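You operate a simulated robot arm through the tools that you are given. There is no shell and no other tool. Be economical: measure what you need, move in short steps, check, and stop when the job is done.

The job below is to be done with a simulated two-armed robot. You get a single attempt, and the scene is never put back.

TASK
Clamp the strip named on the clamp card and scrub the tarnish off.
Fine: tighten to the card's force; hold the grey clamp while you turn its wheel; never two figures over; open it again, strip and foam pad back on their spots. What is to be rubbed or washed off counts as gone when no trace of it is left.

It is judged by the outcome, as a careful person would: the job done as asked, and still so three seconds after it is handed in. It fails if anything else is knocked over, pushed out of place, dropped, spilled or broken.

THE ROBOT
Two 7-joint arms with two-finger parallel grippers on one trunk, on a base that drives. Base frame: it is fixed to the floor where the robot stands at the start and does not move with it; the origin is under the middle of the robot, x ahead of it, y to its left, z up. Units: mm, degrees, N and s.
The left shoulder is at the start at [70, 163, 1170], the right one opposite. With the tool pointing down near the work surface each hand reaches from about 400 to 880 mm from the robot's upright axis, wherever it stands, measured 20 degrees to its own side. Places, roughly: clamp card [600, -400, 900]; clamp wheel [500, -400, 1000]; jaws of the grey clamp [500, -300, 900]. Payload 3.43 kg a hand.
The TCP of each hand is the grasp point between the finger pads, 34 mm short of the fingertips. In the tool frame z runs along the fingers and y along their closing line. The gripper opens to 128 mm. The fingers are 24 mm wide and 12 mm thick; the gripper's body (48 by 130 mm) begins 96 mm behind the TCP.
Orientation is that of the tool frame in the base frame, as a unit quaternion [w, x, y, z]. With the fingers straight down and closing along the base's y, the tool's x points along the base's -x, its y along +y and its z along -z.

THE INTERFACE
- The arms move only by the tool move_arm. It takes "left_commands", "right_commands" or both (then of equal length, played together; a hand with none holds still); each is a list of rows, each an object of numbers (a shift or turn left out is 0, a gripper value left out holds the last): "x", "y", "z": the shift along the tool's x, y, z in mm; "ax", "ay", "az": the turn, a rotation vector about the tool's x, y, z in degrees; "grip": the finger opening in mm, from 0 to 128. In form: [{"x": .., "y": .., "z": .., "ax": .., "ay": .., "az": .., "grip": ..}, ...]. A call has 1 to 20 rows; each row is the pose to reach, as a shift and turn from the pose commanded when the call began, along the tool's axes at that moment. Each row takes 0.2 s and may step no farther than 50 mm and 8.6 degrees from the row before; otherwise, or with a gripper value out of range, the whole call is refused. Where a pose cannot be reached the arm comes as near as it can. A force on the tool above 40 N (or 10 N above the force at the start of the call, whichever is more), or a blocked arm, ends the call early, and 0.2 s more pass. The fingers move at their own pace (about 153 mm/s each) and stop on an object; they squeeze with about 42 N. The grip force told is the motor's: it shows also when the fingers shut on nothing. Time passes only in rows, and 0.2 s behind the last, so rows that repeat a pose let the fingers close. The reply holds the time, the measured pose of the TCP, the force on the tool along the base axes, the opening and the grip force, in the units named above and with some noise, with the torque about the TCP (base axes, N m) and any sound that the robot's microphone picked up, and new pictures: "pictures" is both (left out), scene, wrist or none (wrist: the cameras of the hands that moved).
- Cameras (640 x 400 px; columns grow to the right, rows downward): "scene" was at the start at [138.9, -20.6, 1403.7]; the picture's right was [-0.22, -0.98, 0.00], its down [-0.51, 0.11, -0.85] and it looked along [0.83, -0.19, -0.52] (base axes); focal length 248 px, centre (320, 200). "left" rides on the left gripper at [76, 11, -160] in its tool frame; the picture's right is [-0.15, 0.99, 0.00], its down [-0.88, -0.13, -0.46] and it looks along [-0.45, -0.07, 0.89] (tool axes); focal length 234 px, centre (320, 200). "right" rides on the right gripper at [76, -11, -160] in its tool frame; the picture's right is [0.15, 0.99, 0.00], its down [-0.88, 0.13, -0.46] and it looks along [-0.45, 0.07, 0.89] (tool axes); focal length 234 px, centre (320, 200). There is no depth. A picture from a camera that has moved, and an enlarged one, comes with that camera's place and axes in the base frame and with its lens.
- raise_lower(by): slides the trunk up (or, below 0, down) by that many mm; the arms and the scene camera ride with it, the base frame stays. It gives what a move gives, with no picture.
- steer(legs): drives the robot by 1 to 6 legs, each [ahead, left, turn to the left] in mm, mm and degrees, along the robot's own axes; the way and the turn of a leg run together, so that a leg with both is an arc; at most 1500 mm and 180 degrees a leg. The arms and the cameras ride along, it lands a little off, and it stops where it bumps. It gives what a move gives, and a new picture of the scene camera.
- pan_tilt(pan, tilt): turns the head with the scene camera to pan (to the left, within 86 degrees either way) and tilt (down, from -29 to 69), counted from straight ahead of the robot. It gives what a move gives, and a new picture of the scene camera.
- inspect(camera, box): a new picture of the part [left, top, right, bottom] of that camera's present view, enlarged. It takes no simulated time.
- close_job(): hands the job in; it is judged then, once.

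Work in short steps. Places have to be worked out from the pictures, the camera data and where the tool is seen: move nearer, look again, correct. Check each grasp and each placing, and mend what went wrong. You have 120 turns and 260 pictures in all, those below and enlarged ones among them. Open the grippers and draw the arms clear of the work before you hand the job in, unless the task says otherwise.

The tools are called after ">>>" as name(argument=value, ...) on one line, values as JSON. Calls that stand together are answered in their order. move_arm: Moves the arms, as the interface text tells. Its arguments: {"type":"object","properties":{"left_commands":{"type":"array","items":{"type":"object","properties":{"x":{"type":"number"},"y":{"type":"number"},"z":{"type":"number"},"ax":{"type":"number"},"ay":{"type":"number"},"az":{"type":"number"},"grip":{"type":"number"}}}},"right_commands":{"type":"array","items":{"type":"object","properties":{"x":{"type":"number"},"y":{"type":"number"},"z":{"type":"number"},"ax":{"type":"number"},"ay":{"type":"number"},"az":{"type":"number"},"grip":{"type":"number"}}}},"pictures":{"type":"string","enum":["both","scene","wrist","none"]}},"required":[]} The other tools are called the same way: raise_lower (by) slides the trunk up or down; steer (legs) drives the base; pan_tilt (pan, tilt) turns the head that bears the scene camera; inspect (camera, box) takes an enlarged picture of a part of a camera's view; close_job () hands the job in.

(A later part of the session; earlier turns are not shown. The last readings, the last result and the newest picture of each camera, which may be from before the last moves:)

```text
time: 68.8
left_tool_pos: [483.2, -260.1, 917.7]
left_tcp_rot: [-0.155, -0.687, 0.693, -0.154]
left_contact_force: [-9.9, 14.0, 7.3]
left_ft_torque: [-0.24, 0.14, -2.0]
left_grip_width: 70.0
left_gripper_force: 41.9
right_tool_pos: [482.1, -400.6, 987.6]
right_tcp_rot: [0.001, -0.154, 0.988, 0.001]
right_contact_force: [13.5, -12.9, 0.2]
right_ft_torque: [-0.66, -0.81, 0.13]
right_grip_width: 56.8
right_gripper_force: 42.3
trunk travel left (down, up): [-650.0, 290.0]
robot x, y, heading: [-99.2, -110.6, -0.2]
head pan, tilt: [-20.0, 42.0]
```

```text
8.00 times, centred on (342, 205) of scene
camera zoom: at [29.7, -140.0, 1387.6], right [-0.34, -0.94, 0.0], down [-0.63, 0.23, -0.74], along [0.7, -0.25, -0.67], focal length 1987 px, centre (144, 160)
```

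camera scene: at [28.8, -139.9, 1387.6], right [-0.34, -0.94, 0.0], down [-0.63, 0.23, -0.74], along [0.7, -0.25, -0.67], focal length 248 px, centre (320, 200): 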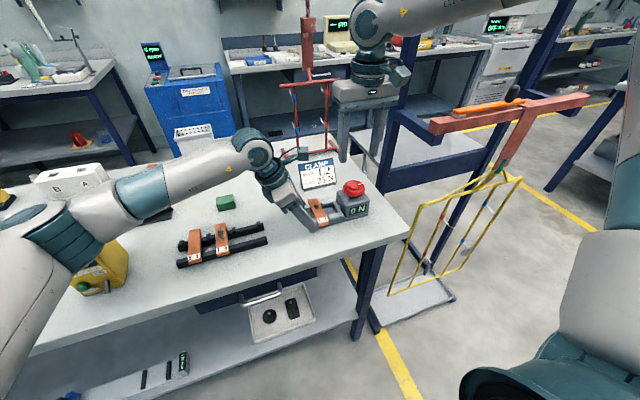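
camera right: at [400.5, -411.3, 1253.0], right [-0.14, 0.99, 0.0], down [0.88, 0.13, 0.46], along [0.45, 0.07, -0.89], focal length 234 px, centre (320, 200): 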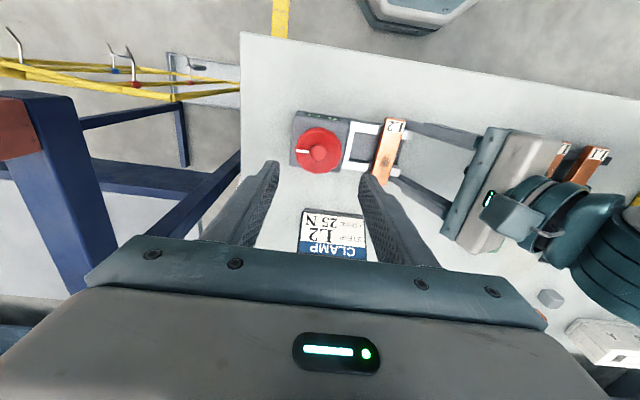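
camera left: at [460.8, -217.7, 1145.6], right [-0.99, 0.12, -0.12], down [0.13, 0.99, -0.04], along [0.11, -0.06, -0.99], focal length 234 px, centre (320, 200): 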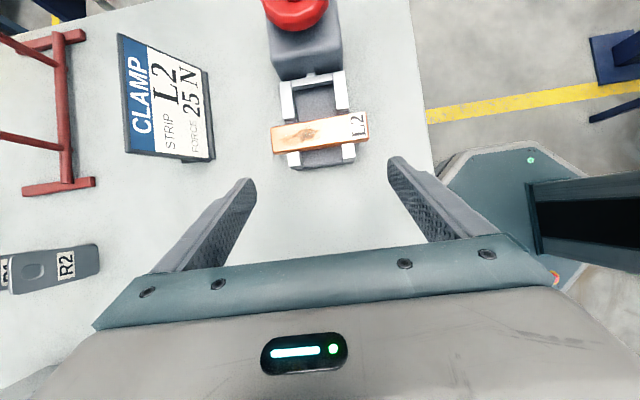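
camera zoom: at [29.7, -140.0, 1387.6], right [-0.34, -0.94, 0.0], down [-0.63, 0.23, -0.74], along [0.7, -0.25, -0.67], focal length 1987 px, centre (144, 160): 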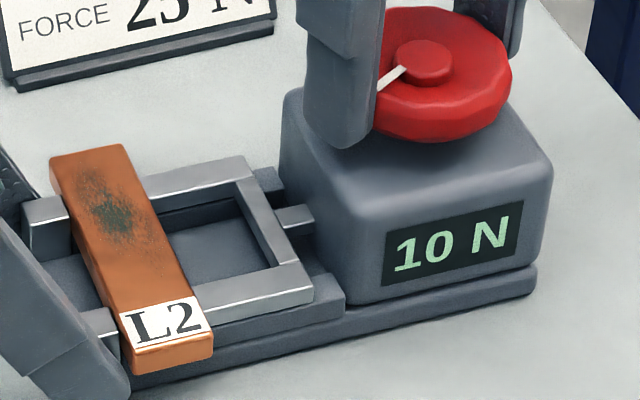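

10 N. Relieve the side load and turn another 18°.

>>> move_arm(right_commands=[{"x": -0.8, "y": -1.4}, {"x": -0.8, "y": -1.4, "az": 6}, {"x": -0.8, "y": -1.4, "az": 12}, {"x": -0.8, "y": -1.4, "az": 18}], pictures="none")

>>> inspect(camera="scene", box=[310, 180, 374, 230])

```text
time: 69.8
left_tool_pos: [482.7, -261.7, 916.5]
left_tcp_rot: [-0.154, -0.688, 0.693, -0.153]
left_contact_force: [-10.5, 18.8, 5.7]
left_ft_torque: [-0.42, 0.34, -1.66]
left_grip_width: 70.3
left_gripper_force: 42.2
right_tool_pos: [481.7, -401.7, 987.5]
right_tcp_rot: [0.0, 0.003, 1.0, 0.002]
right_contact_force: [11.5, -23.5, 1.1]
right_ft_torque: [-0.51, -0.69, 0.15]
right_grip_width: 56.8
right_gripper_force: 42.6
trunk travel left (down, up): [-650.0, 290.0]
robot x, y, heading: [-99.3, -115.4, -0.4]
head pan, tilt: [-20.0, 42.0]
```

```text
8.00 times, centred on (342, 205) of scene
camera zoom: at [28.9, -140.5, 1387.7], right [-0.34, -0.94, 0.0], down [-0.63, 0.23, -0.74], along [0.7, -0.25, -0.67], focal length 1987 px, centre (144, 160)
```

zoom: 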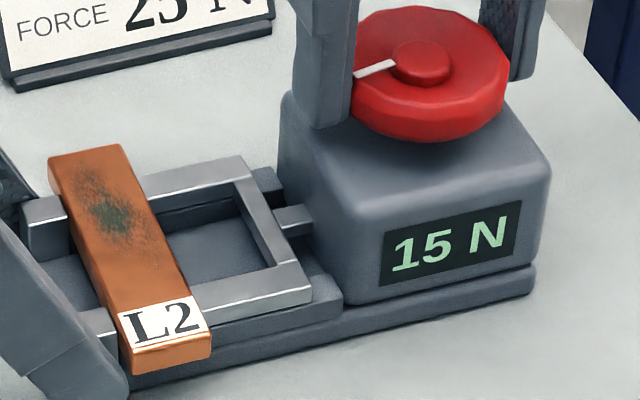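

15 N. The wheel centre is slightly off the hand's axis, so I compensate −y while turning 18° more.

>>> move_arm(right_commands=[{"y": -1.5}, {"y": -1.9, "az": 6}, {"y": -2.3, "az": 12}, {"y": -2.6, "az": 18}], pictures="none")

>>> inspect(camera="scene", box=[310, 180, 374, 230])

```text
time: 70.8
left_tool_pos: [483.0, -262.1, 917.7]
left_tcp_rot: [-0.154, -0.688, 0.692, -0.154]
left_contact_force: [-5.5, 11.9, 1.1]
left_ft_torque: [0.99, 0.26, -0.89]
left_grip_width: 70.0
left_gripper_force: 42.6
right_tool_pos: [479.8, -403.1, 987.7]
right_tcp_rot: [0.0, 0.158, 0.987, 0.003]
right_contact_force: [6.9, -14.5, 8.0]
right_ft_torque: [-0.83, -0.21, 0.13]
right_grip_width: 56.8
right_gripper_force: 42.1
trunk travel left (down, up): [-650.0, 290.0]
robot x, y, heading: [-99.2, -112.7, -0.2]
head pan, tilt: [-20.0, 42.0]
```

```text
8.00 times, centred on (342, 205) of scene
camera zoom: at [28.8, -140.1, 1387.6], right [-0.34, -0.94, 0.0], down [-0.63, 0.23, -0.74], along [0.7, -0.25, -0.67], focal length 1987 px, centre (144, 160)
```

zoom: 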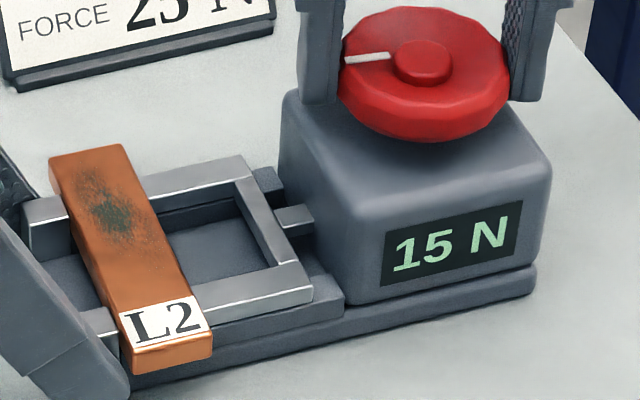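

Still 15 N; another 8°.

>>> move_arm(right_commands=[{"x": 0.3, "y": -0.8, "az": 4}, {"x": 0.3, "y": -1, "az": 8}], pictures="none")

>>> inspect(camera="scene", box=[310, 180, 374, 230])

```text
time: 71.4
left_tool_pos: [480.7, -261.6, 917.8]
left_tcp_rot: [-0.155, -0.688, 0.692, -0.154]
left_contact_force: [-5.0, 7.6, 0.0]
left_ft_torque: [0.93, 0.2, -0.92]
left_grip_width: 70.0
left_gripper_force: 42.0
right_tool_pos: [482.1, -405.1, 987.2]
right_tcp_rot: [0.0, 0.227, 0.974, 0.004]
right_contact_force: [6.1, -7.2, 5.9]
right_ft_torque: [-0.24, -0.18, 0.1]
right_grip_width: 56.8
right_gripper_force: 42.1
trunk travel left (down, up): [-650.0, 290.0]
robot x, y, heading: [-100.8, -112.4, 0.1]
head pan, tilt: [-20.0, 42.0]
```

```text
8.00 times, centred on (342, 205) of scene
camera zoom: at [29.1, -139.7, 1387.6], right [-0.34, -0.94, 0.0], down [-0.63, 0.23, -0.74], along [0.7, -0.25, -0.67], focal length 1987 px, centre (144, 160)
```

zoom: 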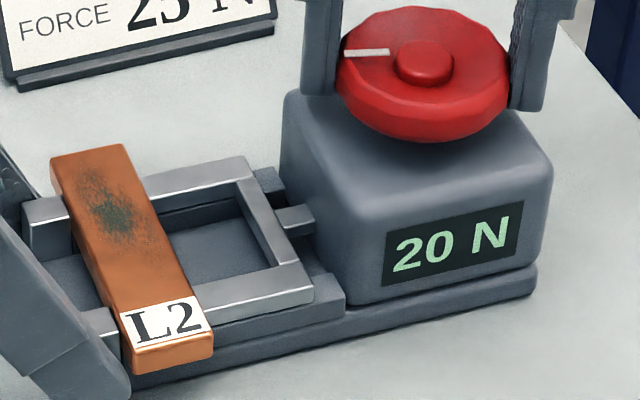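

20 N. Turn 18° more.

>>> move_arm(right_commands=[{"x": 0.1, "y": -0.4, "az": 6}, {"x": 0.2, "y": -0.8, "az": 12}, {"x": 0.3, "y": -1, "az": 18}], pictures="none")

>>> inspect(camera="scene", box=[310, 180, 374, 230])

```text
time: 72.2
left_tool_pos: [482.7, -261.7, 917.3]
left_tcp_rot: [-0.154, -0.687, 0.693, -0.154]
left_contact_force: [-4.2, 5.2, 0.2]
left_ft_torque: [0.27, 0.18, -0.72]
left_grip_width: 70.4
left_gripper_force: 41.9
right_tool_pos: [480.6, -405.1, 986.2]
right_tcp_rot: [0.0, 0.376, 0.927, 0.003]
right_contact_force: [3.3, -4.6, 3.3]
right_ft_torque: [-0.08, -0.45, 0.08]
right_grip_width: 57.0
right_gripper_force: 41.5
trunk travel left (down, up): [-650.0, 290.0]
robot x, y, heading: [-100.7, -109.4, -0.0]
head pan, tilt: [-20.0, 42.0]
```

```text
8.00 times, centred on (342, 205) of scene
camera zoom: at [29.1, -139.7, 1387.6], right [-0.34, -0.94, 0.0], down [-0.63, 0.23, -0.74], along [0.7, -0.25, -0.67], focal length 1987 px, centre (144, 160)
```

zoom: 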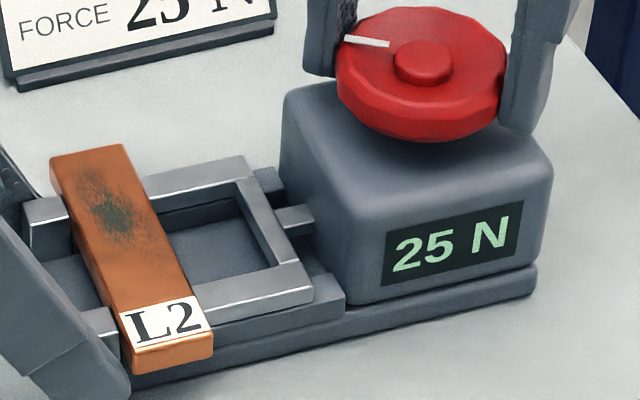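

25 N, as on the card. I release the wheel with the right hand, rise and check that the figure holds.

>>> move_arm(right_commands=[{"grip": 57}, {"grip": 76}, {"grip": 76}, {"z": -30}, {"z": -60}, {"z": -90}], pictures="none")

>>> inspect(camera="scene", box=[290, 160, 390, 235])

```text
time: 73.6
left_tool_pos: [482.4, -262.3, 918.1]
left_tcp_rot: [-0.154, -0.688, 0.692, -0.154]
left_contact_force: [0.0, 0.1, -0.1]
left_ft_torque: [-0.28, 0.1, 0.03]
left_grip_width: 70.2
left_gripper_force: 42.0
right_tool_pos: [482.8, -404.8, 1078.8]
right_tcp_rot: [0.0, 0.376, 0.927, 0.002]
right_contact_force: [-0.4, 0.0, 0.4]
right_ft_torque: [0.0, 0.0, 0.0]
right_grip_width: 76.0
right_gripper_force: 0.0
trunk travel left (down, up): [-650.0, 290.0]
robot x, y, heading: [-102.5, -110.8, 0.2]
head pan, tilt: [-20.0, 42.0]
```

```text
5.33 times, centred on (340, 198) of scene
camera zoom: at [29.2, -139.9, 1387.6], right [-0.34, -0.94, 0.0], down [-0.63, 0.23, -0.74], along [0.7, -0.25, -0.67], focal length 1325 px, centre (213, 213)
```

zoom: 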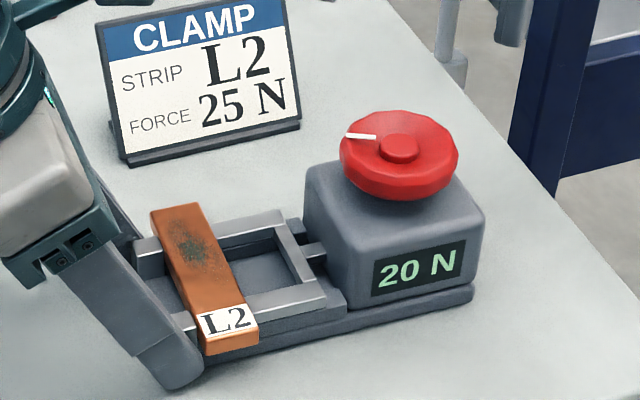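

It fell back to 20 N on release, so I grip again at the same pose and turn slightly further.

>>> move_arm(right_commands=[{"z": 30}, {"z": 60}, {"z": 90}, {"z": 90, "grip": 40}, {"z": 90, "grip": 40}, {"z": 90, "az": 4}, {"z": 90, "az": 8}], pictures="none")

>>> inspect(camera="scene", box=[310, 180, 374, 230])

```text
time: 75.2
left_tool_pos: [482.2, -260.8, 917.0]
left_tcp_rot: [-0.154, -0.688, 0.692, -0.154]
left_contact_force: [2.2, 0.0, -0.2]
left_ft_torque: [0.1, 0.54, 0.25]
left_grip_width: 70.5
left_gripper_force: 42.0
right_tool_pos: [479.8, -404.8, 985.2]
right_tcp_rot: [-0.001, 0.44, 0.898, 0.003]
right_contact_force: [-6.4, 1.0, 1.7]
right_ft_torque: [-0.42, -0.04, 0.11]
right_grip_width: 57.3
right_gripper_force: 42.1
trunk travel left (down, up): [-650.0, 290.0]
robot x, y, heading: [-99.1, -110.4, -0.1]
head pan, tilt: [-20.0, 42.0]
```

```text
8.00 times, centred on (342, 205) of scene
camera zoom: at [29.1, -139.8, 1387.6], right [-0.34, -0.94, 0.0], down [-0.63, 0.23, -0.74], along [0.7, -0.25, -0.67], focal length 1987 px, centre (144, 160)
```

zoom: 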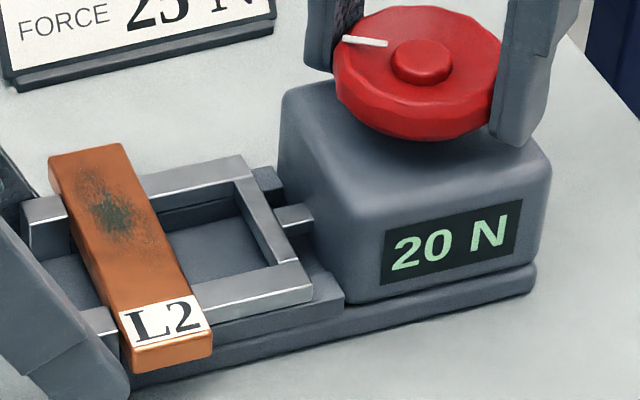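

Still 20 N; turn 6°.

>>> move_arm(right_commands=[{"az": 3}, {"az": 6}], pictures="none")

>>> inspect(camera="scene", box=[310, 180, 374, 230])

```text
time: 75.8
left_tool_pos: [483.8, -260.9, 917.8]
left_tcp_rot: [-0.154, -0.688, 0.692, -0.154]
left_contact_force: [4.4, -1.7, 0.3]
left_ft_torque: [-0.05, 0.3, 0.5]
left_grip_width: 70.0
left_gripper_force: 41.8
right_tool_pos: [479.6, -404.6, 986.2]
right_tcp_rot: [-0.002, 0.486, 0.874, 0.003]
right_contact_force: [-6.5, 1.9, 0.0]
right_ft_torque: [0.07, 0.01, 0.12]
right_grip_width: 56.9
right_gripper_force: 41.6
trunk travel left (down, up): [-650.0, 290.0]
robot x, y, heading: [-98.3, -108.9, 0.2]
head pan, tilt: [-20.0, 42.0]
```

```text
8.00 times, centred on (342, 205) of scene
camera zoom: at [29.8, -140.0, 1387.5], right [-0.34, -0.94, 0.0], down [-0.63, 0.23, -0.74], along [0.7, -0.25, -0.67], focal length 1987 px, centre (144, 160)
```

zoom: 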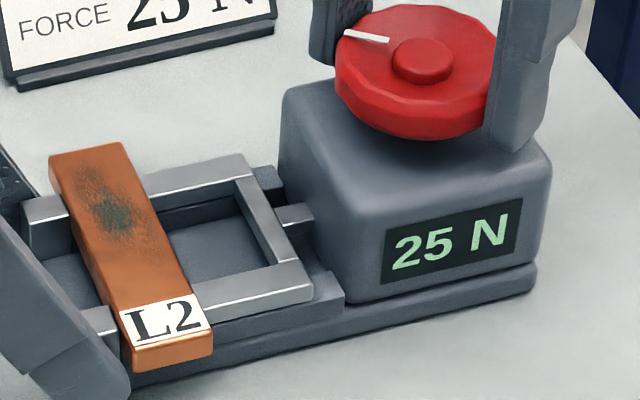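

25 N. I add 8° margin within the same figure, then release.

>>> move_arm(right_commands=[{"az": 3}, {"az": 6}, {"az": 8}], pictures="none")

>>> inspect(camera="scene", box=[310, 180, 374, 230])

```text
time: 76.6
left_tool_pos: [482.4, -262.3, 918.2]
left_tcp_rot: [-0.154, -0.688, 0.692, -0.154]
left_contact_force: [6.7, -2.7, -0.2]
left_ft_torque: [-0.31, 0.16, 0.68]
left_grip_width: 70.0
left_gripper_force: 42.0
right_tool_pos: [479.9, -403.5, 986.1]
right_tcp_rot: [-0.001, 0.546, 0.838, 0.002]
right_contact_force: [-6.5, 1.8, 0.0]
right_ft_torque: [0.17, 0.17, 0.15]
right_grip_width: 57.3
right_gripper_force: 41.8
trunk travel left (down, up): [-650.0, 290.0]
robot x, y, heading: [-98.0, -108.7, -0.3]
head pan, tilt: [-20.0, 42.0]
```

```text
8.00 times, centred on (342, 205) of scene
camera zoom: at [29.9, -140.1, 1387.5], right [-0.34, -0.94, 0.0], down [-0.63, 0.23, -0.74], along [0.7, -0.25, -0.67], focal length 1987 px, centre (144, 160)
```

zoom: 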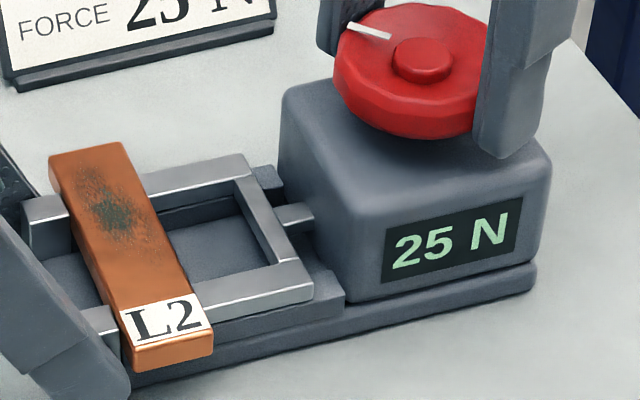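

Still 25 N. Release and rise again.

>>> move_arm(right_commands=[{"grip": 64}, {"grip": 76}, {"grip": 76}, {"z": -30}, {"z": -60}, {"z": -90}], pictures="none")

>>> inspect(camera="scene", box=[290, 160, 390, 235])

```text
time: 78.0
left_tool_pos: [481.2, -262.0, 918.3]
left_tcp_rot: [-0.155, -0.688, 0.692, -0.154]
left_contact_force: [-0.4, 0.2, 0.2]
left_ft_torque: [0.05, -0.17, 0.25]
left_grip_width: 70.1
left_gripper_force: 42.2
right_tool_pos: [479.1, -405.2, 1075.8]
right_tcp_rot: [0.0, 0.545, 0.838, 0.003]
right_contact_force: [1.0, 0.7, 0.0]
right_ft_torque: [0.02, 0.02, -0.01]
right_grip_width: 75.8
right_gripper_force: 0.0
trunk travel left (down, up): [-650.0, 290.0]
robot x, y, heading: [-103.2, -112.3, -0.2]
head pan, tilt: [-20.0, 42.0]
```

```text
5.33 times, centred on (340, 198) of scene
camera zoom: at [29.0, -139.9, 1387.6], right [-0.34, -0.94, 0.0], down [-0.63, 0.23, -0.74], along [0.7, -0.25, -0.67], focal length 1325 px, centre (213, 213)
```

zoom: 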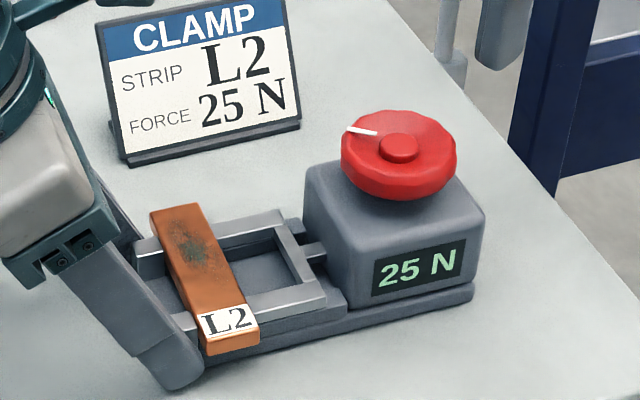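

25 N holds. Now the left hand lets go of the clamp, backs out along its fingers and straightens up, while the right hand retreats up and back.

>>> move_arm(left_commands=[{"grip": 90}, {"grip": 116}, {"grip": 116, "z": -10}, {"z": -40}, {"z": -75}, {"z": -90, "ay": -8}, {"z": -90, "ay": -16}, {"z": -90, "ay": -25}], right_commands=[{"z": -30}, {"z": -60}, {"x": 4, "y": -25, "z": -85}, {"x": 9, "y": -50, "z": -110}, {"x": 13, "y": -75, "z": -110}, {"x": 18, "y": -101, "z": -110}, {"x": 18, "y": -101, "z": -110}, {"x": 18, "y": -101, "z": -110}], pictures="both")

>>> inspect(camera="scene", box=[290, 160, 390, 235])

```text
refused: row 8 steps farther than a row can; nothing moved
```

```text
5.33 times, centred on (340, 198) of scene
camera zoom: at [29.0, -139.9, 1387.6], right [-0.34, -0.94, 0.0], down [-0.63, 0.23, -0.74], along [0.7, -0.25, -0.67], focal length 1325 px, centre (213, 213)
```

zoom: 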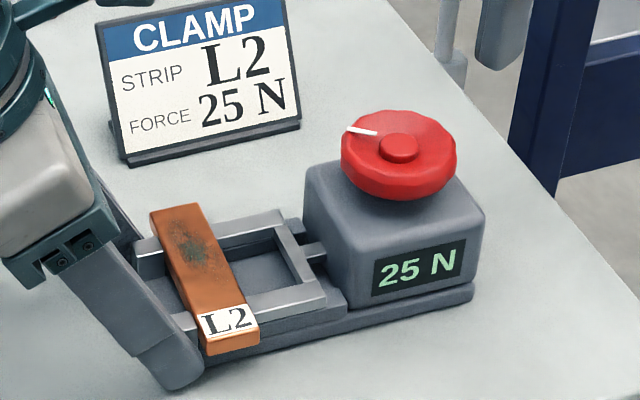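

One rotation step was too large; I repeat with 8.3° steps.

>>> move_arm(left_commands=[{"grip": 90}, {"grip": 116}, {"grip": 116, "z": -10}, {"z": -40}, {"z": -75}, {"z": -90, "ay": -8.3}, {"z": -90, "ay": -16.6}, {"z": -90, "ay": -25}], right_commands=[{"z": -30}, {"z": -60}, {"x": 4, "y": -25, "z": -85}, {"x": 9, "y": -50, "z": -110}, {"x": 13, "y": -75, "z": -110}, {"x": 18, "y": -101, "z": -110}, {"x": 18, "y": -101, "z": -110}, {"x": 18, "y": -101, "z": -110}], pictures="both")

>>> inspect(camera="scene", box=[290, 160, 390, 235])

```text
time: 79.8
left_tool_pos: [481.2, -224.3, 999.7]
left_tcp_rot: [0.0, -0.705, 0.709, -0.001]
left_contact_force: [0.1, -0.1, -0.3]
left_ft_torque: [0.02, 0.0, -0.04]
left_grip_width: 116.0
left_gripper_force: 0.2
right_tool_pos: [378.7, -432.7, 1187.8]
right_tcp_rot: [-0.002, 0.545, 0.838, 0.003]
right_contact_force: [0.2, -0.1, -1.0]
right_ft_torque: [0.04, -0.03, 0.0]
right_grip_width: 75.9
right_gripper_force: 0.0
trunk travel left (down, up): [-650.0, 290.0]
robot x, y, heading: [-99.5, -110.8, -0.2]
head pan, tilt: [-20.0, 42.0]
camera scene: at [29.0, -141.5, 1387.5], right [-0.34, -0.94, 0.0], down [-0.63, 0.23, -0.74], along [0.7, -0.25, -0.67], focal length 248 px, centre (320, 200)
camera right: at [337.4, -367.4, 1347.8], right [0.85, 0.53, 0.0], down [0.47, -0.76, 0.45], along [0.24, -0.38, -0.89], focal length 234 px, centre (320, 200)
camera left: at [471.4, -300.6, 1157.0], right [-0.99, 0.15, 0.0], down [0.13, 0.88, 0.46], along [0.07, 0.45, -0.89], focal length 234 px, centre (320, 200)
```

scene: 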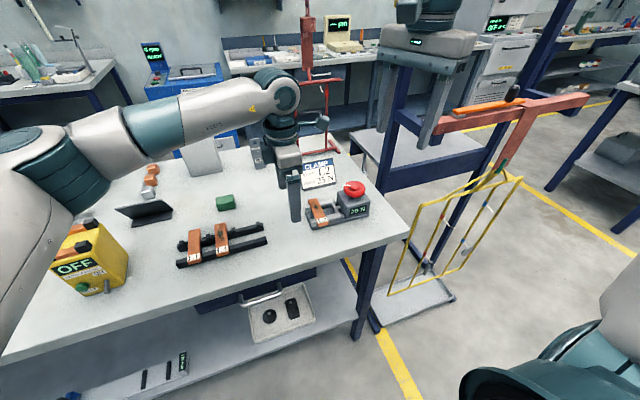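
right: 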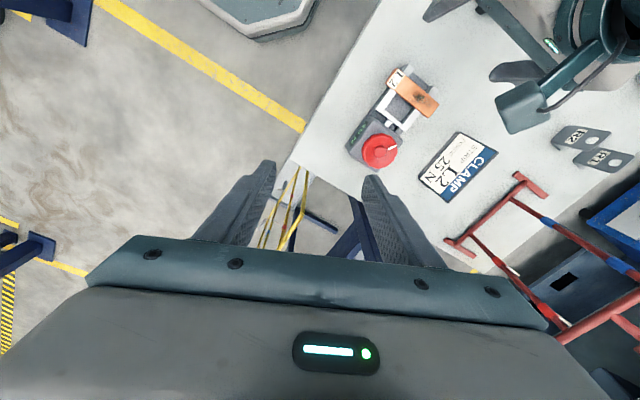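
left: 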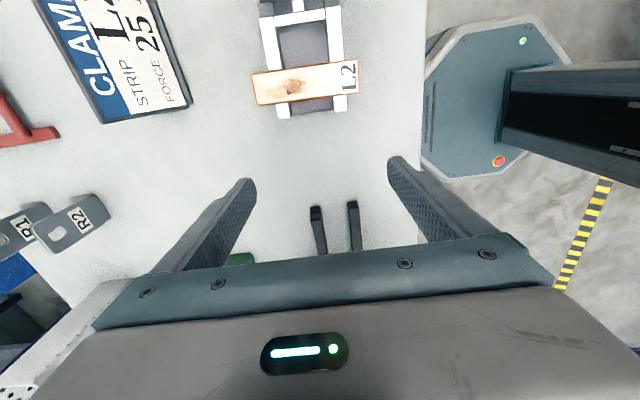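

```text
5.33 times, centred on (340, 198) of scene
camera zoom: at [29.0, -141.5, 1387.5], right [-0.34, -0.94, 0.0], down [-0.63, 0.23, -0.74], along [0.7, -0.25, -0.67], focal length 1325 px, centre (213, 213)
```

zoom: 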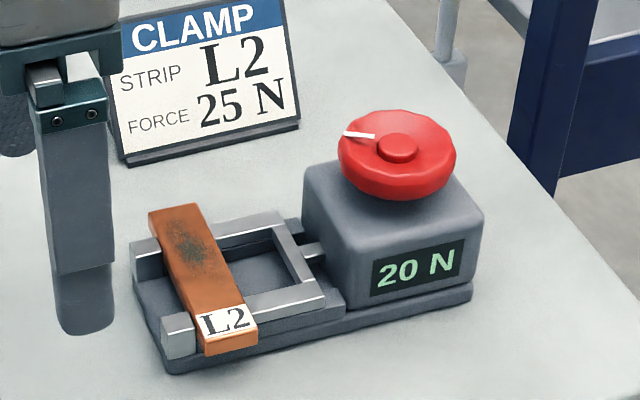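

Letting go of the base let it slip just under to 20 N. I hold the base again with the left hand and bring the right hand back to the wheel to add a few degrees of margin.

>>> move_arm(left_commands=[{"ay": 8.3}, {"ay": 16.6}, {"ay": 25}, {"ay": 25, "x": 13, "z": 27}, {"ay": 25, "x": 25, "z": 54}, {"ay": 25, "x": 38, "z": 81.5}, {"ay": 25, "x": 38, "z": 81.5, "grip": 50}, {"ay": 25, "x": 38, "z": 81.5, "grip": 50}, {"ay": 25, "x": 38, "z": 81.5, "grip": 50}], right_commands=[{"x": -6, "y": 34}, {"x": -12, "y": 68}, {"x": -18, "y": 101}, {"x": -18, "y": 101, "z": 40}, {"x": -18, "y": 101, "z": 80}, {"x": -18, "y": 101, "z": 110}, {"x": -18, "y": 101, "z": 140}, {"x": -18, "y": 101, "z": 175}, {"x": -18, "y": 101, "z": 200}], pictures="none")

>>> inspect(camera="left", box=[220, 60, 440, 220])

>>> inspect(camera="scene", box=[290, 140, 410, 230])

```text
time: 81.8
left_tool_pos: [482.3, -262.6, 918.1]
left_tcp_rot: [-0.154, -0.688, 0.693, -0.154]
left_contact_force: [1.2, 0.2, 0.6]
left_ft_torque: [-0.17, 0.18, -0.06]
left_grip_width: 70.0
left_gripper_force: 42.3
right_tool_pos: [481.8, -404.8, 986.5]
right_tcp_rot: [-0.002, 0.545, 0.838, 0.002]
right_contact_force: [0.0, 0.1, -0.6]
right_ft_torque: [-0.02, 0.01, 0.02]
right_grip_width: 76.0
right_gripper_force: 0.1
trunk travel left (down, up): [-650.0, 290.0]
robot x, y, heading: [-99.7, -109.7, -0.0]
head pan, tilt: [-20.0, 42.0]
```

```text
2.50 times, centred on (330, 140) of left
camera zoom: at [473.2, -263.8, 1093.3], right [-0.99, 0.14, -0.06], down [0.14, 0.99, 0.04], along [0.07, 0.03, -1.0], focal length 585 px, centre (295, 350)
```

zoom: 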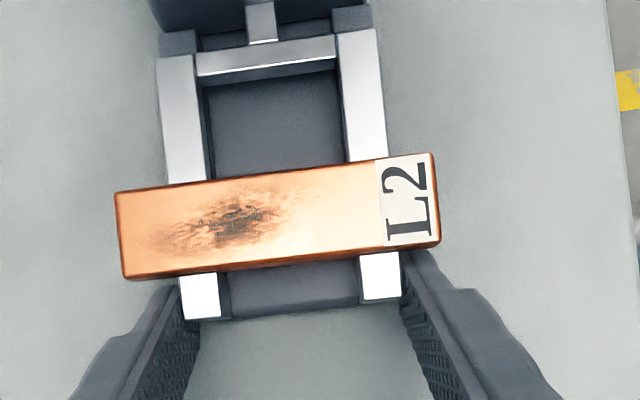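

```text
4.44 times, centred on (350, 185) of scene
camera zoom: at [29.7, -139.9, 1387.6], right [-0.34, -0.94, 0.0], down [-0.63, 0.23, -0.74], along [0.7, -0.25, -0.67], focal length 1104 px, centre (187, 267)
```

zoom: 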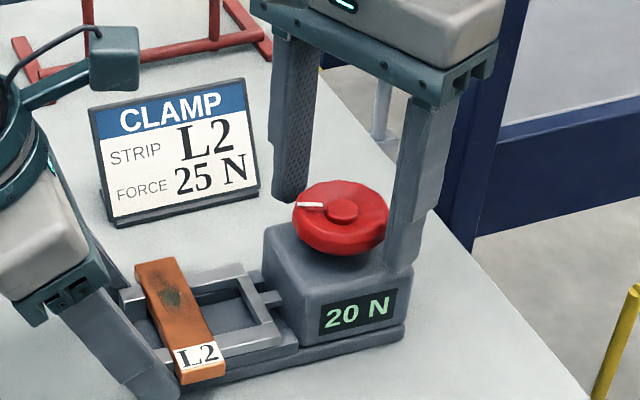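

Both hands back in place. I grip the wheel and turn 12°.

>>> move_arm(right_commands=[{"grip": 40}, {"grip": 40}, {"az": 4}, {"az": 8}, {"az": 12}], pictures="none")

>>> inspect(camera="scene", box=[310, 180, 374, 230])

```text
time: 83.0
left_tool_pos: [483.9, -262.1, 919.4]
left_tcp_rot: [-0.155, -0.688, 0.692, -0.155]
left_contact_force: [7.5, 2.2, 0.3]
left_ft_torque: [-0.46, 0.4, 0.7]
left_grip_width: 70.3
left_gripper_force: 42.0
right_tool_pos: [479.8, -404.9, 985.8]
right_tcp_rot: [-0.001, 0.631, 0.776, 0.001]
right_contact_force: [-10.0, -4.2, 3.7]
right_ft_torque: [-0.27, 0.15, 0.11]
right_grip_width: 56.5
right_gripper_force: 42.4
trunk travel left (down, up): [-650.0, 290.0]
robot x, y, heading: [-97.7, -106.2, -0.1]
head pan, tilt: [-20.0, 42.0]
```

```text
8.00 times, centred on (342, 205) of scene
camera zoom: at [28.9, -140.2, 1387.7], right [-0.34, -0.94, 0.0], down [-0.63, 0.23, -0.74], along [0.7, -0.25, -0.67], focal length 1987 px, centre (144, 160)
```

zoom: 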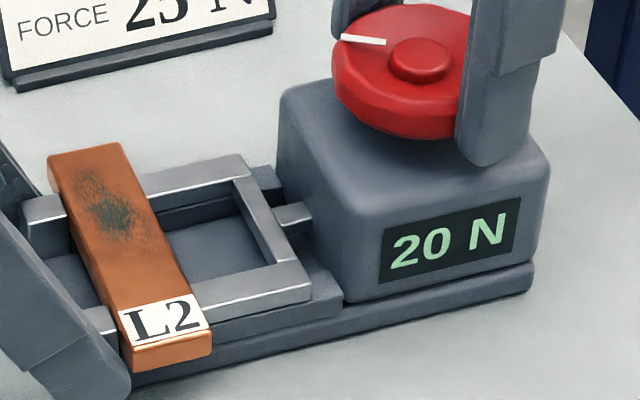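

Still 20 N (wheel had slipped back some). Turn 10° more.

>>> move_arm(right_commands=[{"az": 5}, {"az": 10}], pictures="none")

>>> inspect(camera="scene", box=[310, 180, 374, 230])

```text
time: 83.6
left_tool_pos: [484.3, -260.7, 918.5]
left_tcp_rot: [-0.153, -0.688, 0.692, -0.154]
left_contact_force: [8.7, 3.5, 0.1]
left_ft_torque: [0.05, 0.12, 0.86]
left_grip_width: 70.1
left_gripper_force: 42.2
right_tool_pos: [479.3, -405.6, 986.9]
right_tcp_rot: [-0.002, 0.696, 0.718, 0.002]
right_contact_force: [-10.0, -3.8, 0.4]
right_ft_torque: [-0.33, 0.36, 0.17]
right_grip_width: 56.6
right_gripper_force: 42.2
trunk travel left (down, up): [-650.0, 290.0]
robot x, y, heading: [-98.7, -110.7, -0.2]
head pan, tilt: [-20.0, 42.0]
```

```text
8.00 times, centred on (342, 205) of scene
camera zoom: at [29.2, -140.0, 1387.6], right [-0.34, -0.94, 0.0], down [-0.63, 0.23, -0.74], along [0.7, -0.25, -0.67], focal length 1987 px, centre (144, 160)
```

zoom: 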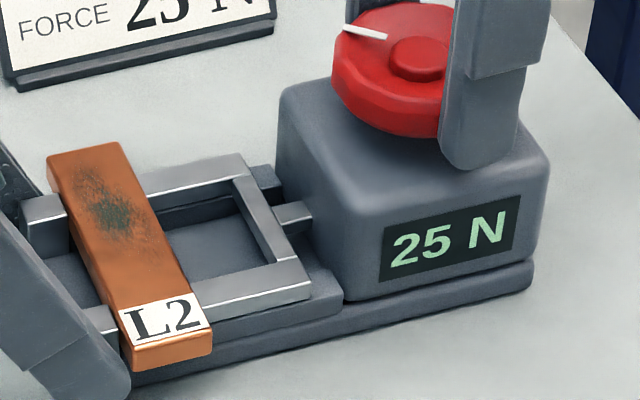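

25 N. Add 9° margin.

>>> move_arm(right_commands=[{"az": 4.5}, {"az": 9}], pictures="none")

>>> inspect(camera="scene", box=[310, 180, 374, 230])

```text
time: 84.2
left_tool_pos: [482.9, -262.1, 918.8]
left_tcp_rot: [-0.154, -0.688, 0.692, -0.155]
left_contact_force: [9.4, 5.5, 0.0]
left_ft_torque: [0.15, -0.14, 0.94]
left_grip_width: 70.0
left_gripper_force: 42.1
right_tool_pos: [481.1, -406.4, 985.9]
right_tcp_rot: [-0.001, 0.75, 0.661, 0.002]
right_contact_force: [-9.9, -5.6, 1.3]
right_ft_torque: [-0.34, 0.51, 0.14]
right_grip_width: 56.5
right_gripper_force: 41.6
trunk travel left (down, up): [-650.0, 290.0]
robot x, y, heading: [-95.6, -112.9, 0.2]
head pan, tilt: [-20.0, 42.0]
```

```text
8.00 times, centred on (342, 205) of scene
camera zoom: at [29.3, -140.0, 1387.6], right [-0.34, -0.94, 0.0], down [-0.63, 0.23, -0.74], along [0.7, -0.25, -0.67], focal length 1987 px, centre (144, 160)
```

zoom: 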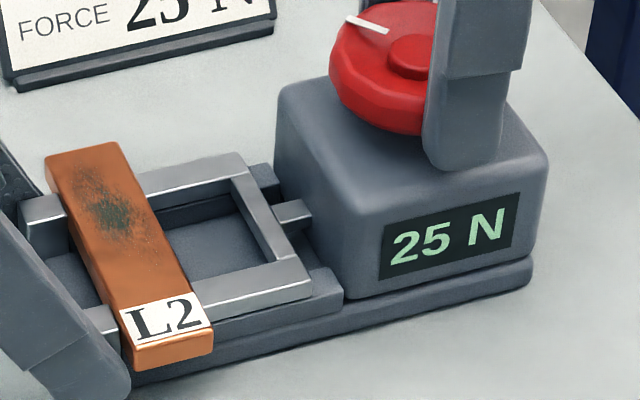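

Still 25 N. 5° more, then release the right hand and rise.

>>> move_arm(right_commands=[{"az": 2.5}, {"az": 5}, {"az": 5, "grip": 62}, {"az": 5, "grip": 76}, {"az": 5, "grip": 76, "z": -5}, {"az": 5, "z": -35}, {"az": 5, "z": -80}], pictures="none")

>>> inspect(camera="scene", box=[310, 180, 374, 230])

```text
time: 85.8
left_tool_pos: [481.5, -261.1, 918.5]
left_tcp_rot: [-0.155, -0.688, 0.692, -0.155]
left_contact_force: [-2.8, 0.1, -0.6]
left_ft_torque: [0.34, -0.16, -0.13]
left_grip_width: 69.6
left_gripper_force: 41.8
right_tool_pos: [480.6, -404.8, 1068.8]
right_tcp_rot: [-0.002, 0.778, 0.628, 0.002]
right_contact_force: [-0.5, 1.0, -0.1]
right_ft_torque: [0.0, -0.02, -0.01]
right_grip_width: 76.0
right_gripper_force: 0.1
trunk travel left (down, up): [-650.0, 290.0]
robot x, y, heading: [-103.4, -108.3, -0.1]
head pan, tilt: [-20.0, 42.0]
```

```text
8.00 times, centred on (342, 205) of scene
camera zoom: at [28.6, -139.6, 1387.5], right [-0.34, -0.94, 0.0], down [-0.63, 0.23, -0.74], along [0.7, -0.25, -0.67], focal length 1987 px, centre (144, 160)
```

zoom: 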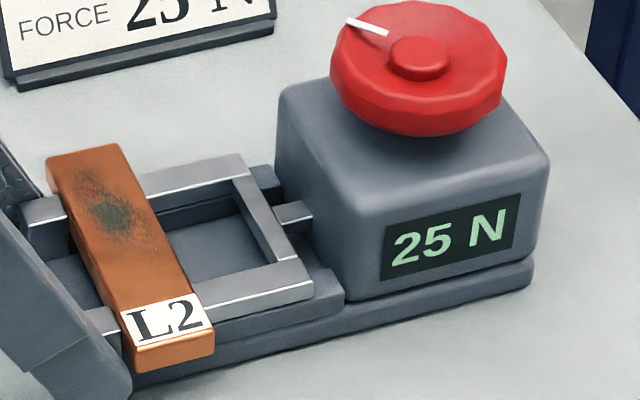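

25 N with the wheel free. Now the left hand lets go and backs out; right retreats.

>>> move_arm(left_commands=[{"grip": 80}, {"grip": 116}, {"grip": 116, "z": -10}, {"z": -40}, {"z": -75}, {"z": -90, "ay": -8.3}, {"z": -90, "ay": -16.6}, {"z": -90, "ay": -25}], right_commands=[{"z": -30}, {"z": -60}, {"x": -11, "y": -23, "z": -85}, {"x": -22, "y": -46, "z": -110}, {"x": -33, "y": -69, "z": -110}, {"x": -45, "y": -92, "z": -110}, {"x": -45, "y": -92, "z": -110}, {"x": -45, "y": -92, "z": -110}], pictures="none")

>>> inspect(camera="scene", box=[290, 160, 390, 235])

```text
time: 87.6
left_tool_pos: [482.4, -224.9, 998.5]
left_tcp_rot: [0.001, -0.705, 0.709, 0.0]
left_contact_force: [0.9, 0.0, 0.1]
left_ft_torque: [0.02, 0.0, 0.0]
left_grip_width: 116.1
left_gripper_force: 0.1
right_tool_pos: [381.3, -430.8, 1176.5]
right_tcp_rot: [-0.002, 0.778, 0.628, 0.002]
right_contact_force: [-0.3, 0.1, 0.8]
right_ft_torque: [0.03, 0.03, 0.02]
right_grip_width: 75.9
right_gripper_force: 0.1
trunk travel left (down, up): [-650.0, 290.0]
robot x, y, heading: [-99.1, -108.7, -0.0]
head pan, tilt: [-20.0, 42.0]
```

```text
5.33 times, centred on (340, 198) of scene
camera zoom: at [29.0, -141.5, 1387.5], right [-0.34, -0.94, 0.0], down [-0.63, 0.23, -0.74], along [0.7, -0.25, -0.67], focal length 1325 px, centre (213, 213)
```

zoom: 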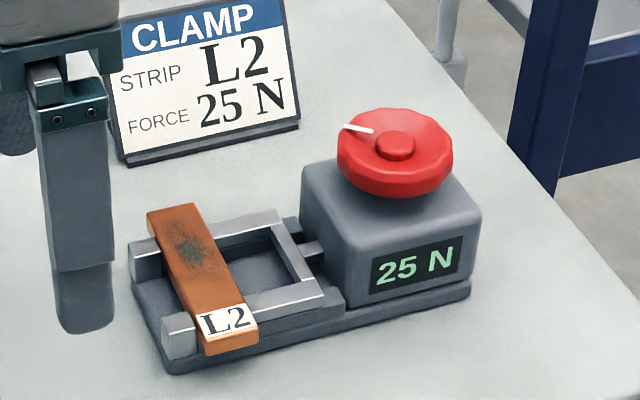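

25 N holds with both hands off. Now the left hand goes over the foam pad near (623,-66).

>>> move_arm(left_commands=[{"x": -32, "y": -28}, {"x": -64, "y": -56}, {"x": -96, "y": -84}, {"x": -128, "y": -112}, {"x": -159, "y": -141}, {"x": -159, "y": -141}], pictures="wrist")

>>> inspect(camera="left", box=[240, 100, 400, 220])

```text
time: 89.0
left_tool_pos: [624.1, -67.3, 999.4]
left_tcp_rot: [-0.001, -0.705, 0.709, -0.002]
left_contact_force: [-0.5, -0.3, -0.2]
left_ft_torque: [-0.01, 0.02, 0.02]
left_grip_width: 115.8
left_gripper_force: 0.2
right_tool_pos: [379.5, -430.0, 1177.1]
right_tcp_rot: [-0.002, 0.778, 0.628, 0.002]
right_contact_force: [0.0, 0.7, -0.5]
right_ft_torque: [0.01, -0.01, 0.0]
right_grip_width: 75.9
right_gripper_force: 0.0
trunk travel left (down, up): [-650.0, 290.0]
robot x, y, heading: [-101.6, -110.5, 0.1]
head pan, tilt: [-20.0, 42.0]
camera left: at [614.1, -142.8, 1155.8], right [-0.99, 0.15, 0.0], down [0.14, 0.88, 0.45], along [0.07, 0.45, -0.89], focal length 234 px, centre (320, 200)
```

left: 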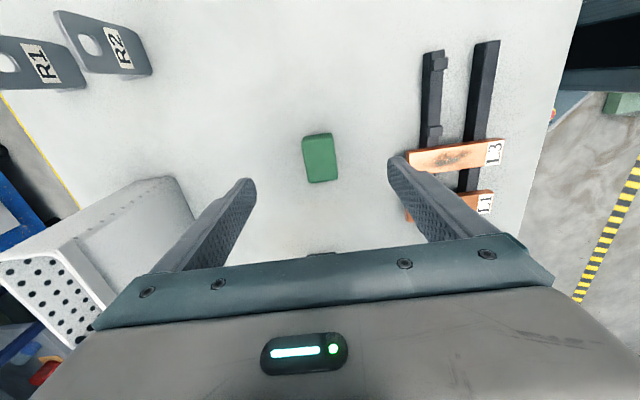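

```text
3.33 times, centred on (320, 160) of left
camera zoom: at [614.1, -142.8, 1155.8], right [-0.99, 0.15, 0.0], down [0.14, 0.88, 0.45], along [0.07, 0.45, -0.89], focal length 781 px, centre (320, 333)
```

zoom: 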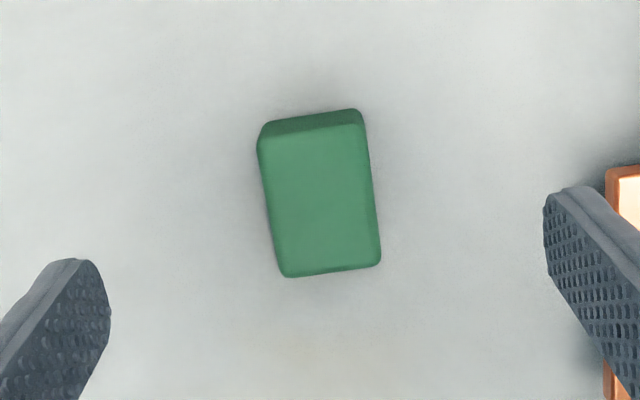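

The pad is axis-aligned: x 608–642, y −87…−40. Before taking it, I zoom on the jaws to see whether the strip stands proud of posts and jaws.

>>> inspect(camera="scene", box=[304, 192, 354, 232])

```text
10.00 times, centred on (329, 212) of scene
camera zoom: at [29.0, -140.3, 1387.6], right [-0.34, -0.94, 0.0], down [-0.63, 0.23, -0.74], along [0.7, -0.25, -0.67], focal length 2484 px, centre (230, 80)
```

zoom: 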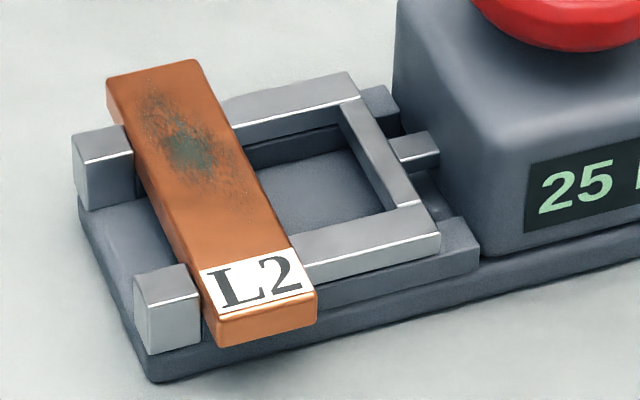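

The strip stands proud of the posts. I take the pad: lower to z≈921 with a 70 mm opening and close.

>>> move_arm(left_commands=[{"x": -3.8, "y": -1.3, "z": 30, "grip": 70}, {"x": -3.8, "y": -1.3, "z": 60}, {"x": -3.8, "y": -1.3, "z": 78}, {"x": -3.8, "y": -1.3, "z": 78, "grip": 10}, {"x": -3.8, "y": -1.3, "z": 78, "grip": 10}], pictures="none")

>>> inspect(camera="left", box=[240, 100, 400, 220])

>>> inspect(camera="scene", box=[190, 140, 290, 220])

```text
time: 90.2
left_tool_pos: [626.2, -62.0, 920.3]
left_tcp_rot: [0.0, -0.704, 0.71, -0.002]
left_contact_force: [-0.7, -0.6, 0.1]
left_ft_torque: [0.02, 0.01, -0.01]
left_grip_width: 34.8
left_gripper_force: 41.6
right_tool_pos: [379.4, -430.3, 1176.4]
right_tcp_rot: [-0.002, 0.778, 0.628, 0.002]
right_contact_force: [0.4, 1.5, 0.5]
right_ft_torque: [-0.04, -0.04, -0.02]
right_grip_width: 76.1
right_gripper_force: 0.0
trunk travel left (down, up): [-650.0, 290.0]
robot x, y, heading: [-99.3, -106.3, 0.1]
head pan, tilt: [-20.0, 42.0]
```

```text
3.33 times, centred on (320, 160) of left
camera zoom: at [615.5, -137.3, 1077.9], right [-0.99, 0.15, 0.0], down [0.14, 0.88, 0.45], along [0.07, 0.45, -0.89], focal length 781 px, centre (320, 333)
```

zoom: 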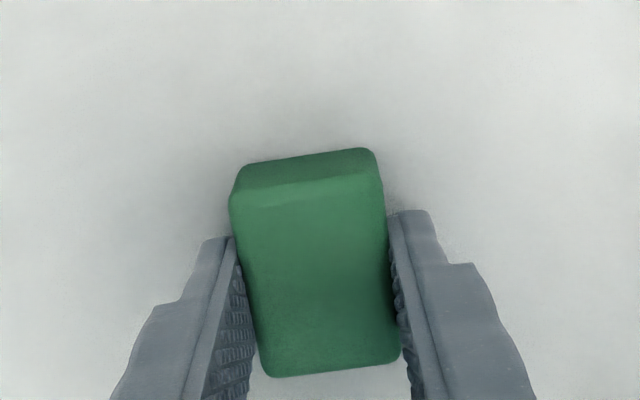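

```text
5.00 times, centred on (240, 180) of scene
camera zoom: at [29.4, -139.9, 1387.6], right [-0.34, -0.94, 0.0], down [-0.63, 0.23, -0.74], along [0.7, -0.25, -0.67], focal length 1242 px, centre (720, 300)
```

zoom: 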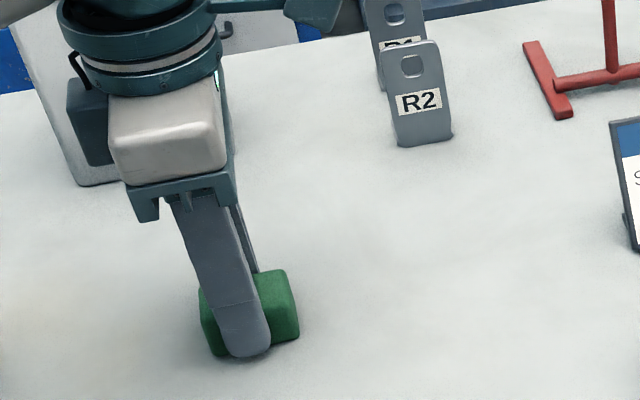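

Pad gripped (35 mm). I lift it 70 mm and carry it over the strip at (490,-297).

>>> move_arm(left_commands=[{"z": -10}, {"z": -40}, {"z": -70}, {"z": -70, "x": 39, "y": 22.7}, {"z": -70, "x": 78, "y": 45.4}, {"z": -70, "x": 117, "y": 68}, {"z": -70, "x": 156, "y": 90.7}, {"z": -70, "x": 195, "y": 113}, {"z": -70, "x": 234, "y": 136}, {"z": -70, "x": 234, "y": 136}], pictures="wrist")

>>> inspect(camera="scene", box=[270, 160, 390, 240])

```text
time: 92.4
left_tool_pos: [487.5, -292.5, 994.7]
left_tcp_rot: [-0.001, -0.705, 0.71, -0.003]
left_contact_force: [1.0, 0.1, -0.7]
left_ft_torque: [-0.01, 0.0, 0.03]
left_grip_width: 34.4
left_gripper_force: 42.2
right_tool_pos: [381.7, -429.3, 1177.2]
right_tcp_rot: [-0.002, 0.778, 0.629, 0.001]
right_contact_force: [0.0, -0.9, 0.5]
right_ft_torque: [-0.05, 0.02, 0.03]
right_grip_width: 76.1
right_gripper_force: 0.2
trunk travel left (down, up): [-650.0, 290.0]
robot x, y, heading: [-101.2, -112.3, 0.4]
head pan, tilt: [-20.0, 42.0]
camera left: at [476.9, -368.3, 1152.2], right [-0.99, 0.15, 0.0], down [0.13, 0.88, 0.45], along [0.07, 0.45, -0.89], focal length 234 px, centre (320, 200)
```

left: 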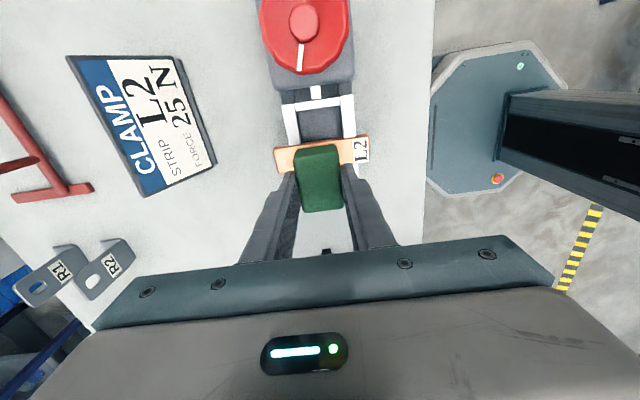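

```text
5.00 times, centred on (330, 200) of scene
camera zoom: at [29.9, -138.8, 1387.6], right [-0.34, -0.94, 0.0], down [-0.63, 0.23, -0.74], along [0.7, -0.26, -0.67], focal length 1242 px, centre (270, 200)
```

zoom: 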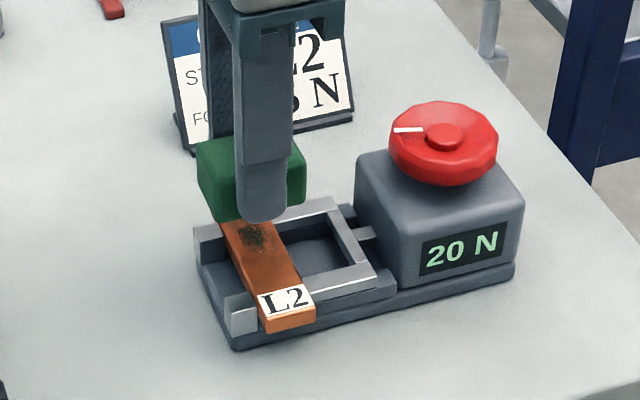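

The display crept back to 20 N, so the wheel relaxes a little with time; the strip is still firmly held. I lower the pad onto the strip and check contact force.

>>> move_arm(left_commands=[{"x": 2, "z": 20}, {"x": 2, "z": 32}, {"x": 2, "z": 36}, {"x": 2, "z": 40}, {"x": 2, "z": 43}], pictures="none")

>>> inspect(camera="scene", box=[270, 160, 390, 240])

```text
time: 93.6
left_tool_pos: [486.5, -295.8, 955.5]
left_tcp_rot: [0.001, -0.705, 0.709, -0.007]
left_contact_force: [6.4, 3.0, 40.5]
left_ft_torque: [0.13, 0.17, 0.0]
left_grip_width: 34.3
left_gripper_force: 42.1
right_tool_pos: [376.9, -428.3, 1178.2]
right_tcp_rot: [0.0, 0.778, 0.628, 0.003]
right_contact_force: [-0.3, 0.7, 0.1]
right_ft_torque: [0.0, 0.0, -0.02]
right_grip_width: 75.6
right_gripper_force: 0.0
trunk travel left (down, up): [-650.0, 290.0]
robot x, y, heading: [-100.6, -108.7, -0.2]
head pan, tilt: [-20.0, 42.0]
```

```text
5.00 times, centred on (330, 200) of scene
camera zoom: at [25.9, -138.4, 1388.7], right [-0.34, -0.94, 0.0], down [-0.63, 0.23, -0.74], along [0.7, -0.26, -0.67], focal length 1242 px, centre (270, 200)
```

zoom: 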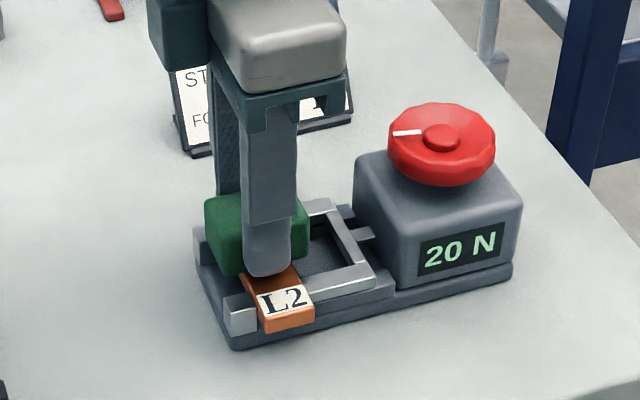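

Contact is 40 N, a bit much; I ease up 2.8 mm and rub back and forth along the strip.

>>> move_arm(left_commands=[{"z": -2.8}, {"z": -2.8, "y": 8}, {"z": -2.8, "y": 16}, {"z": -2.8, "y": 24}, {"z": -2.8, "y": 14}, {"z": -2.8, "y": 4}, {"z": -2.8, "y": -6}, {"z": -2.8, "y": -16}, {"z": -2.8, "y": -26}, {"z": -2.8, "y": -16}, {"z": -2.8, "y": -6}, {"z": -2.8, "y": 4}, {"z": -2.8, "y": 14}, {"z": -2.8, "y": 24}, {"z": -2.8, "y": 14}, {"z": -2.8, "y": 4}, {"z": -2.8, "y": -6}, {"z": -2.8, "y": -16}, {"z": -2.8, "y": -26}, {"z": -2.8, "y": -26}], pictures="none")

>>> inspect(camera="scene", box=[270, 160, 390, 240])

```text
time: 97.8
left_tool_pos: [511.6, -296.2, 953.7]
left_tcp_rot: [0.001, -0.705, 0.709, -0.004]
left_contact_force: [-11.6, -1.3, 35.0]
left_ft_torque: [-0.08, 0.61, -0.01]
left_grip_width: 34.5
left_gripper_force: 41.5
right_tool_pos: [375.6, -428.9, 1179.9]
right_tcp_rot: [0.0, 0.778, 0.628, 0.003]
right_contact_force: [-0.3, 0.3, -0.6]
right_ft_torque: [-0.01, 0.0, 0.03]
right_grip_width: 76.2
right_gripper_force: 0.1
trunk travel left (down, up): [-650.0, 290.0]
robot x, y, heading: [-102.6, -109.9, -0.1]
head pan, tilt: [-20.0, 42.0]
```

```text
5.00 times, centred on (330, 200) of scene
camera zoom: at [23.7, -139.1, 1388.2], right [-0.34, -0.94, 0.0], down [-0.63, 0.23, -0.75], along [0.7, -0.26, -0.67], focal length 1242 px, centre (270, 200)
```

zoom: 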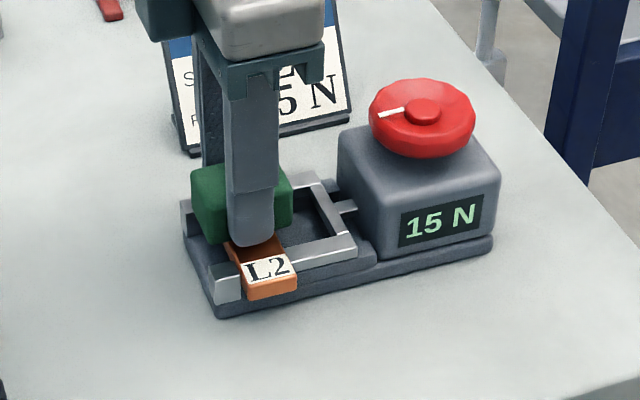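

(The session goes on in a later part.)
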